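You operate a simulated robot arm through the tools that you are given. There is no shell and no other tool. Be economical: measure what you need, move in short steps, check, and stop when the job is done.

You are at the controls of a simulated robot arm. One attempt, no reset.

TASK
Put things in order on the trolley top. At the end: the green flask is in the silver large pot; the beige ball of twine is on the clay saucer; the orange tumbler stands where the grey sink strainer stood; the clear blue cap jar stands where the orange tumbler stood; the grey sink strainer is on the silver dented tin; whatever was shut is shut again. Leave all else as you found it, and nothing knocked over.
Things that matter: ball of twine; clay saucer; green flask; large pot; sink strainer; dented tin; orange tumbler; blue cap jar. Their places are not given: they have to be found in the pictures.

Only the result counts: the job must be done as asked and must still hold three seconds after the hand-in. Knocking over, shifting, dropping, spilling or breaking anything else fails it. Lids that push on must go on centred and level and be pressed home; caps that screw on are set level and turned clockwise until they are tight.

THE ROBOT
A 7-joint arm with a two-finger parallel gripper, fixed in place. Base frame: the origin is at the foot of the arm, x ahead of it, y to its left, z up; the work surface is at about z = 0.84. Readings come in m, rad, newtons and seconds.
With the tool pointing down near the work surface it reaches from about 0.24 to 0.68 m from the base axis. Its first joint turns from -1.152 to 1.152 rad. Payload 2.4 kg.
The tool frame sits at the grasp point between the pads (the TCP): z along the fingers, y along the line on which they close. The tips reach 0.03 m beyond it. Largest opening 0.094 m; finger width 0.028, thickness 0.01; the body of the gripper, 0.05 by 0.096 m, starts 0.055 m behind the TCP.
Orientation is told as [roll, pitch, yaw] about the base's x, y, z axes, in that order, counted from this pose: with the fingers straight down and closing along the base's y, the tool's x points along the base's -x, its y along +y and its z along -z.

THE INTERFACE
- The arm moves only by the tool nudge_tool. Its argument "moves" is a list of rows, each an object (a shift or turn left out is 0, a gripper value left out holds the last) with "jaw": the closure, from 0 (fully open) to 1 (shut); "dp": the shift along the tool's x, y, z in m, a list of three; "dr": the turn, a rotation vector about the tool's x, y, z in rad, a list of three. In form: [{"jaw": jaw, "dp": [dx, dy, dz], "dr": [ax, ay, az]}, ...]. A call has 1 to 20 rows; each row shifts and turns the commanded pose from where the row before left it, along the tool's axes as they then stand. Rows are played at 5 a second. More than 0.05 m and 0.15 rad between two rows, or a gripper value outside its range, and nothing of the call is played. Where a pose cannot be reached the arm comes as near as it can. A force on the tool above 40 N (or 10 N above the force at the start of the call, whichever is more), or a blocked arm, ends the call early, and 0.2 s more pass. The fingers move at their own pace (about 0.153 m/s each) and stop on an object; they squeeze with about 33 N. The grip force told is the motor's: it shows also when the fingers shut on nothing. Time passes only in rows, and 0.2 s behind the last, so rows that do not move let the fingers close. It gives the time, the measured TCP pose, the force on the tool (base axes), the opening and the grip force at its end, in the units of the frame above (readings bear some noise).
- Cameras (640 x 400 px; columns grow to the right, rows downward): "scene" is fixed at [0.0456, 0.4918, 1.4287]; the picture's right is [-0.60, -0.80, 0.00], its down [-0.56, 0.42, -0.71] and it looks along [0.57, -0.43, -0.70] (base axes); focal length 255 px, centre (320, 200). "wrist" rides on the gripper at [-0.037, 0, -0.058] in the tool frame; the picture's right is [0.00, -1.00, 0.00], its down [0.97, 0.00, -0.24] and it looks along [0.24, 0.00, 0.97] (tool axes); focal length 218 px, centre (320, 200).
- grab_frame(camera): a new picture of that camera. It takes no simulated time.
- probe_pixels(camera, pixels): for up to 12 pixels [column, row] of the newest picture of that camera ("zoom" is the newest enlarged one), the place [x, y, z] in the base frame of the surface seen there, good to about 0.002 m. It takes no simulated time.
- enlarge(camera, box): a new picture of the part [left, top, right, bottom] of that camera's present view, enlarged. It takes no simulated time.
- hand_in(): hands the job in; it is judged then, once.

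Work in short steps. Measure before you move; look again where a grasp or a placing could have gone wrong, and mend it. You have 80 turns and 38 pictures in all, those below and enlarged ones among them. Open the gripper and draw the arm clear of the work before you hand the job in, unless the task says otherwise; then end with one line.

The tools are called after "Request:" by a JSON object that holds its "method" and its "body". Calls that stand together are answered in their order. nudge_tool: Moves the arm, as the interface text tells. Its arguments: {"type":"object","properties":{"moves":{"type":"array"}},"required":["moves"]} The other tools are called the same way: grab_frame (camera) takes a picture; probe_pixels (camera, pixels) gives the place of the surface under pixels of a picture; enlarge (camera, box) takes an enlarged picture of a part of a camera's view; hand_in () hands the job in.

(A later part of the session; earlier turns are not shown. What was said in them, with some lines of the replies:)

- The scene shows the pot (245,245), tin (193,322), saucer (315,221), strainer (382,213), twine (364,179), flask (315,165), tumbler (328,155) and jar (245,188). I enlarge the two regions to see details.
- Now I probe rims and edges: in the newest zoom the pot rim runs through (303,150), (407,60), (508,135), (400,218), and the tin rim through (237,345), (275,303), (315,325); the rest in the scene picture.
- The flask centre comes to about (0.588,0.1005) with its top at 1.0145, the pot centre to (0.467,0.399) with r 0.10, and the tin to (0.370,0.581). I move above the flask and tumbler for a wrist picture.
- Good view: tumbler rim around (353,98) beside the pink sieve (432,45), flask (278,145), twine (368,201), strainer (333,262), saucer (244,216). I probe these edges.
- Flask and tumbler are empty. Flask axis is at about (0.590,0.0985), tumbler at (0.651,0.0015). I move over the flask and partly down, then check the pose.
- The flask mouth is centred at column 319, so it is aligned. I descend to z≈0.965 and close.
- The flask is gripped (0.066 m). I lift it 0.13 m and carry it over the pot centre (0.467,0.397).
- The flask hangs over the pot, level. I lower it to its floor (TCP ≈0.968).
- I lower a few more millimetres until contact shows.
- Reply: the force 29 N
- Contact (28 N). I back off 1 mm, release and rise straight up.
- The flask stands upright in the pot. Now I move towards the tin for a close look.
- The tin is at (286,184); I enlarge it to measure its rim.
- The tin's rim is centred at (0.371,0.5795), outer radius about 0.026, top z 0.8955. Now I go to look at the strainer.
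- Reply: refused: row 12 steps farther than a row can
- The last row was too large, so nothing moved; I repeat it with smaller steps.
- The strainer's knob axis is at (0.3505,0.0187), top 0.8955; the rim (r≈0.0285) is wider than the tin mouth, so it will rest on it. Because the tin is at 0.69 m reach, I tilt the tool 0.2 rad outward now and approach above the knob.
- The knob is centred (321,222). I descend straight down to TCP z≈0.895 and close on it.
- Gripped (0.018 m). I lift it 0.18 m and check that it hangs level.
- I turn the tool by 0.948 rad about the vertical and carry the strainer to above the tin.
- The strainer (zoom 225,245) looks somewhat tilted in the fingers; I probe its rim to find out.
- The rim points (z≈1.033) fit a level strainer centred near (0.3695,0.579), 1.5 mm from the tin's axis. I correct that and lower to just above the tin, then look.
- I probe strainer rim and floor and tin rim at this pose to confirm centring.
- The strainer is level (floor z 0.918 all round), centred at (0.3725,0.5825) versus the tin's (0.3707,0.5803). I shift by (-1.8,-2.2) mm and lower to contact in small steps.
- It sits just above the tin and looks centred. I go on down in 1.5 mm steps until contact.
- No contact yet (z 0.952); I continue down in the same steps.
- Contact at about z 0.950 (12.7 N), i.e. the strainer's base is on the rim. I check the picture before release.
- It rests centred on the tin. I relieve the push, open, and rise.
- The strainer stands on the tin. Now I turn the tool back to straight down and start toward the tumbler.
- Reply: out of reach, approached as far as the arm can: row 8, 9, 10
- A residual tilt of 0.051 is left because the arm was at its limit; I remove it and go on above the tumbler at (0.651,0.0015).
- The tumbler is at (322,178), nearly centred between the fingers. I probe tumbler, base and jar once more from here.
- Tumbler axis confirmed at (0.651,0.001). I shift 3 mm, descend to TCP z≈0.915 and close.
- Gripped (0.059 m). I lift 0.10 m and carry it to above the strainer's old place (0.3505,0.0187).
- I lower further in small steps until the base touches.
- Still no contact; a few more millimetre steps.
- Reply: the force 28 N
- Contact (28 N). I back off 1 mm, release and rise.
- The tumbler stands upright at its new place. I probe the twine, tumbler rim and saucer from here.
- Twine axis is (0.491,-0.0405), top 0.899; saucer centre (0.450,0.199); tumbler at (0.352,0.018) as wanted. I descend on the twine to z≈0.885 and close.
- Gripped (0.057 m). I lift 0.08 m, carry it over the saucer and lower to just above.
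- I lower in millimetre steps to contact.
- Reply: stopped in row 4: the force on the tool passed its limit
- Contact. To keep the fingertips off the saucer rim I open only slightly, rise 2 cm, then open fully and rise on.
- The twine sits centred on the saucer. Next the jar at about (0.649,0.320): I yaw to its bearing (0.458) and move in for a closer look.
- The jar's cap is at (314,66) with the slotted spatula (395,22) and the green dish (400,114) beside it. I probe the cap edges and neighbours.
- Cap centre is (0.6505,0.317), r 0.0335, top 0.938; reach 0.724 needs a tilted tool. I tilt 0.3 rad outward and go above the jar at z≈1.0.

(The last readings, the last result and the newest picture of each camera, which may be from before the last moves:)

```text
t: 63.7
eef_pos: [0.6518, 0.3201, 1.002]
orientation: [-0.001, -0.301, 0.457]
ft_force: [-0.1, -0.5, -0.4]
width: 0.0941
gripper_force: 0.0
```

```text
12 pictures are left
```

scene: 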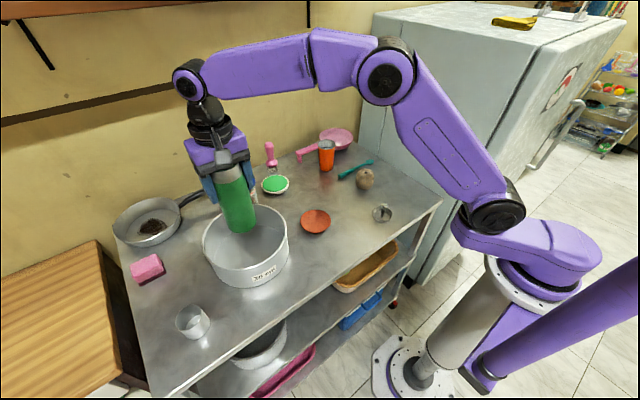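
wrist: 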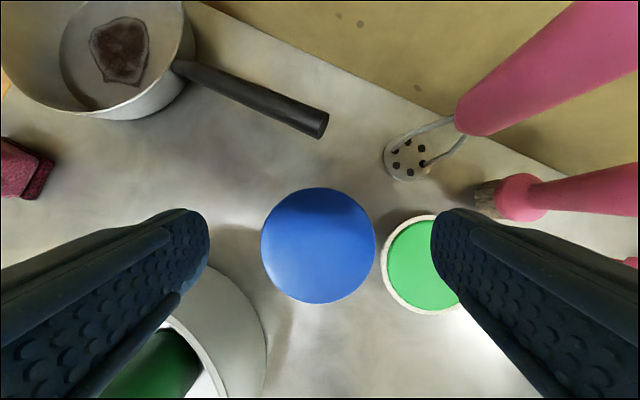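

The pose is reachable and the cap is centred (318,245). I check the masher's handle (470,105; 600,40) for clearance and the cap centre.

Request:
{"method": "probe_pixels", "body": {"camera": "wrist", "pixels": [[470, 110], [540, 70], [600, 40], [520, 195], [600, 190], [262, 245], [375, 245], [318, 189], [318, 302], [400, 260], [435, 310], [318, 245]]}}

```text
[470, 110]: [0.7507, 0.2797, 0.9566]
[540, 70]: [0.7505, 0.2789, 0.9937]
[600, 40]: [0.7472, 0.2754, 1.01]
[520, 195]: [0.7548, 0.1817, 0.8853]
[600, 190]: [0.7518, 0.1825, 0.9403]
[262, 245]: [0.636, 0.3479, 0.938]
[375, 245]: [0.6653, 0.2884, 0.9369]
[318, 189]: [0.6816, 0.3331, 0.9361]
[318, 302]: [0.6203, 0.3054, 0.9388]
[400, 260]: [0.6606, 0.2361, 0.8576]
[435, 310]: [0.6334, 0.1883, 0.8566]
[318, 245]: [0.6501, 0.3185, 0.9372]
```

The masher handle (0.755,0.278) clears the hand by about 2 cm sideways. I descend vertically to z≈0.908 and close on the jar.

Request:
{"method": "nudge_tool", "body": {"moves": [{"jaw": 0, "dp": [0.0093, -0.001, 0.0299]}, {"dp": [0.0093, 0, 0.0299]}, {"dp": [0.0093, 0, 0.0299]}, {}, {}]}}

```text
t: 64.9
eef_pos: [0.6525, 0.3187, 0.9086]
orientation: [-0.001, -0.3, 0.459]
ft_force: [0.2, 0.2, -0.8]
width: 0.0942
gripper_force: 0.1
```

Pose is right with no contact; I close.

Request:
{"method": "nudge_tool", "body": {"moves": [{"jaw": 1}, {"jaw": 1}, {"jaw": 1}, {"jaw": 1}]}}

```text
t: 65.9
eef_pos: [0.6535, 0.3174, 0.9083]
orientation: [0.0, -0.302, 0.456]
ft_force: [0.7, 0.2, 0.1]
width: 0.0714
gripper_force: 32.8
```

Gripped (0.071 m). I lift 0.10 m straight up, then draw 0.06 m inward.

Request:
{"method": "nudge_tool", "body": {"moves": [{"jaw": 1, "dp": [-0.003, 0, -0.0096]}, {"dp": [-0.003, 0, -0.0096]}, {"dp": [-0.0118, 0, -0.0382]}, {"dp": [-0.0118, 0, -0.0382]}, {"dp": [0.0287, 0, -0.0089]}, {"dp": [0.0287, 0, -0.0089]}, {}, {}]}}

Request:
{"method": "grab_frame", "body": {"camera": "scene"}}

```text
t: 67.7
eef_pos: [0.5984, 0.2921, 1.0069]
orientation: [0.0, -0.301, 0.457]
ft_force: [0.4, -0.2, -1.9]
width: 0.0711
gripper_force: 32.9
```

```text
11 pictures are left
```

scene: 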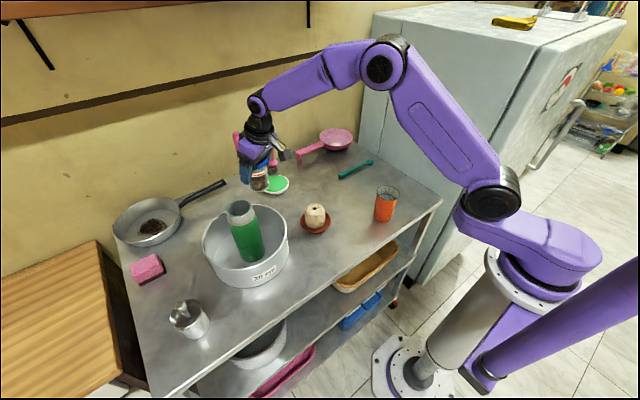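

The jar hangs level, all else is in order. I turn back -0.457 rad about the vertical and carry the jar above the tumbler's old place.

Request:
{"method": "nudge_tool", "body": {"moves": [{"jaw": 1, "dr": [0.0337, 0, 0.1089]}, {"dr": [0.0337, 0, 0.1089]}, {"dr": [0.0337, 0, 0.1089]}, {"dr": [0.0337, 0, 0.1089]}, {"dp": [-0.0074, -0.0415, 0.0023]}, {"dp": [-0.0074, -0.0415, 0.0023]}, {"dp": [-0.0074, -0.0415, 0.0023]}, {"dp": [-0.0074, -0.0415, 0.0023]}, {"dp": [-0.0074, -0.0415, 0.0023]}, {"dp": [-0.0074, -0.0415, 0.0023]}, {"dp": [-0.0074, -0.0415, 0.0023]}, {}, {}, {}]}}

Request:
{"method": "enlarge", "body": {"camera": "scene", "box": [250, 80, 410, 180]}}

```text
t: 70.7
eef_pos: [0.6525, 0.0006, 1.0073]
orientation: [-0.002, -0.3, 0.0]
ft_force: [-0.2, 0.2, -1.1]
width: 0.0714
gripper_force: 32.9
```

```text
4.00 times, centred on (330, 130) of scene
```

zoom: 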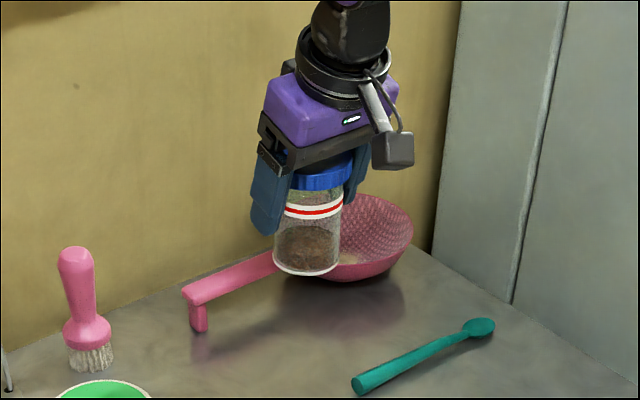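

The jar is level over the spot. I lower it to a few millimetres above the surface.

Request:
{"method": "nudge_tool", "body": {"moves": [{"jaw": 1, "dp": [0.0092, 0, 0.0296]}, {"dp": [0.0092, 0, 0.0296]}, {"dp": [0.0091, 0, 0.0288]}, {}, {"dp": [0.0003, 0, 0.001]}, {"dp": [0.0003, 0, 0.001]}, {}]}}

```text
t: 72.3
eef_pos: [0.6529, 0.0001, 0.914]
orientation: [0.0, -0.3, 0.001]
ft_force: [0.1, -0.4, -1.4]
width: 0.0711
gripper_force: 33.0
```

Down in millimetre steps to contact.

Request:
{"method": "nudge_tool", "body": {"moves": [{"jaw": 1, "dp": [0.0003, 0, 0.001]}, {"dp": [0.0003, 0, 0.001]}, {"dp": [0.0003, 0, 0.001]}, {"dp": [0.0003, 0, 0.001]}, {}]}}

```text
t: 73.5
eef_pos: [0.6536, 0.0024, 0.9085]
orientation: [0.0, -0.3, 0.002]
ft_force: [-0.1, 0.0, -1.8]
width: 0.0714
gripper_force: 32.9
```

Request:
{"method": "nudge_tool", "body": {"moves": [{"jaw": 1, "dp": [0.0003, 0, 0.001]}, {"dp": [0.0003, 0, 0.001]}, {"dp": [0.0003, 0, 0.001]}, {}]}}

```text
t: 74.5
eef_pos: [0.6532, 0.002, 0.907]
orientation: [0.001, -0.306, 0.0]
ft_force: [-4.3, 1.6, 16.9]
width: 0.0714
gripper_force: 32.9
```

Contact (17 N). I release and rise vertically, then draw back inward.

Request:
{"method": "nudge_tool", "body": {"moves": [{"jaw": 1, "dp": [-0.0003, 0, -0.001]}, {"jaw": 0}, {"jaw": 0}, {"jaw": 0}, {"dp": [-0.0089, 0, -0.0287]}, {"dp": [-0.0118, 0, -0.0382]}, {"dp": [-0.0118, 0, -0.0382]}, {"dp": [-0.0118, 0, -0.0382]}, {"dr": [0, 0.15, 0]}, {"dr": [0, 0.15, 0]}, {"dp": [0.045, 0, -0.02]}, {"dp": [0.045, 0, -0.02]}, {"dp": [0.045, 0, -0.02]}, {"dp": [0.045, 0, 0]}, {"dp": [0.045, 0, 0]}, {}, {}]}}

Request:
{"method": "grab_frame", "body": {"camera": "scene"}}

Request:
{"method": "enlarge", "body": {"camera": "scene", "box": [230, 120, 430, 245]}}

```text
t: 78.1
eef_pos: [0.4272, -0.0014, 1.1157]
orientation: [0.0, -0.002, 0.001]
ft_force: [-0.5, 0.9, 0.0]
width: 0.0942
gripper_force: 0.0
```

```text
9 pictures are left
```

scene: 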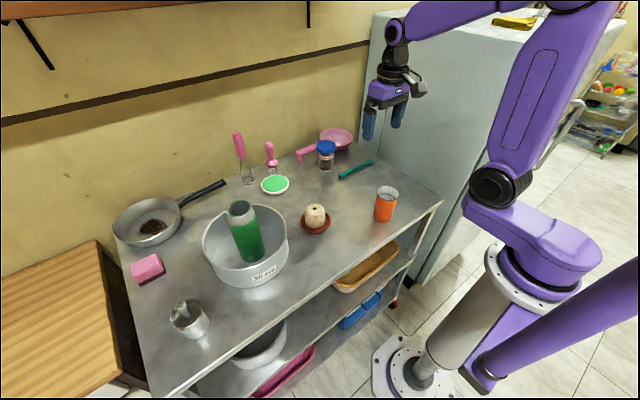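

```text
3.20 times, centred on (330, 182) of scene
```

zoom: 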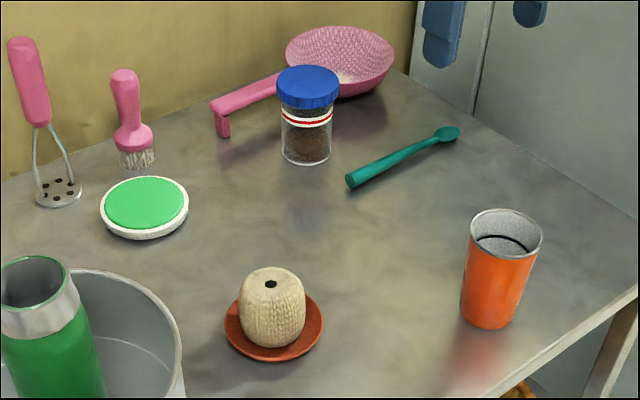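

Everything stands as asked; I verify jar, tumbler and strainer positions with one probe.

Request:
{"method": "probe_pixels", "body": {"camera": "zoom", "pixels": [[278, 86], [338, 86], [308, 68], [308, 100], [308, 83], [470, 230], [541, 235], [506, 210], [506, 256]]}}

Request:
{"method": "enlarge", "body": {"camera": "scene", "box": [140, 270, 252, 340]}}

```text
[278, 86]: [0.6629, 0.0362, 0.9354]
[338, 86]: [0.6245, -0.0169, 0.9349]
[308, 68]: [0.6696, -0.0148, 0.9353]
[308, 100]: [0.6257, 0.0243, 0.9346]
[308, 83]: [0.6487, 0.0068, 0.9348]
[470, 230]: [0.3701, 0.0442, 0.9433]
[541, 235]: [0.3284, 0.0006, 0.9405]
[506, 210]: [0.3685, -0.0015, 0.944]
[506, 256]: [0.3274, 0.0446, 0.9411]
```

```text
5.71 times, centred on (196, 305) of scene
```

zoom: 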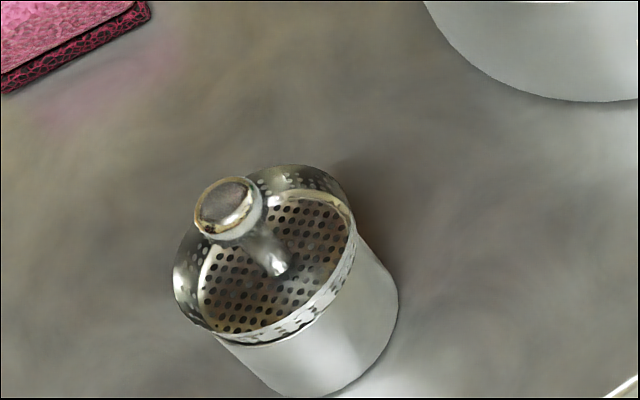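

The jar (≈0.648,0.007) and tumbler (≈0.349,0.022) stand in their places, the strainer is steady on the tin, and the gripper is open and clear; I hand in.

Request:
{"method": "hand_in", "body": {}}

```text
The job is handed in.
```

The job is handed in, and the last pictures showed everything on the trolley top in its asked-for place. The flask is in the pot and the twine on the saucer. The tumbler and jar stand within a few millimetres of their spots, and the strainer rests on the tin's rim. The jar stayed shut, and nothing else was knocked over.
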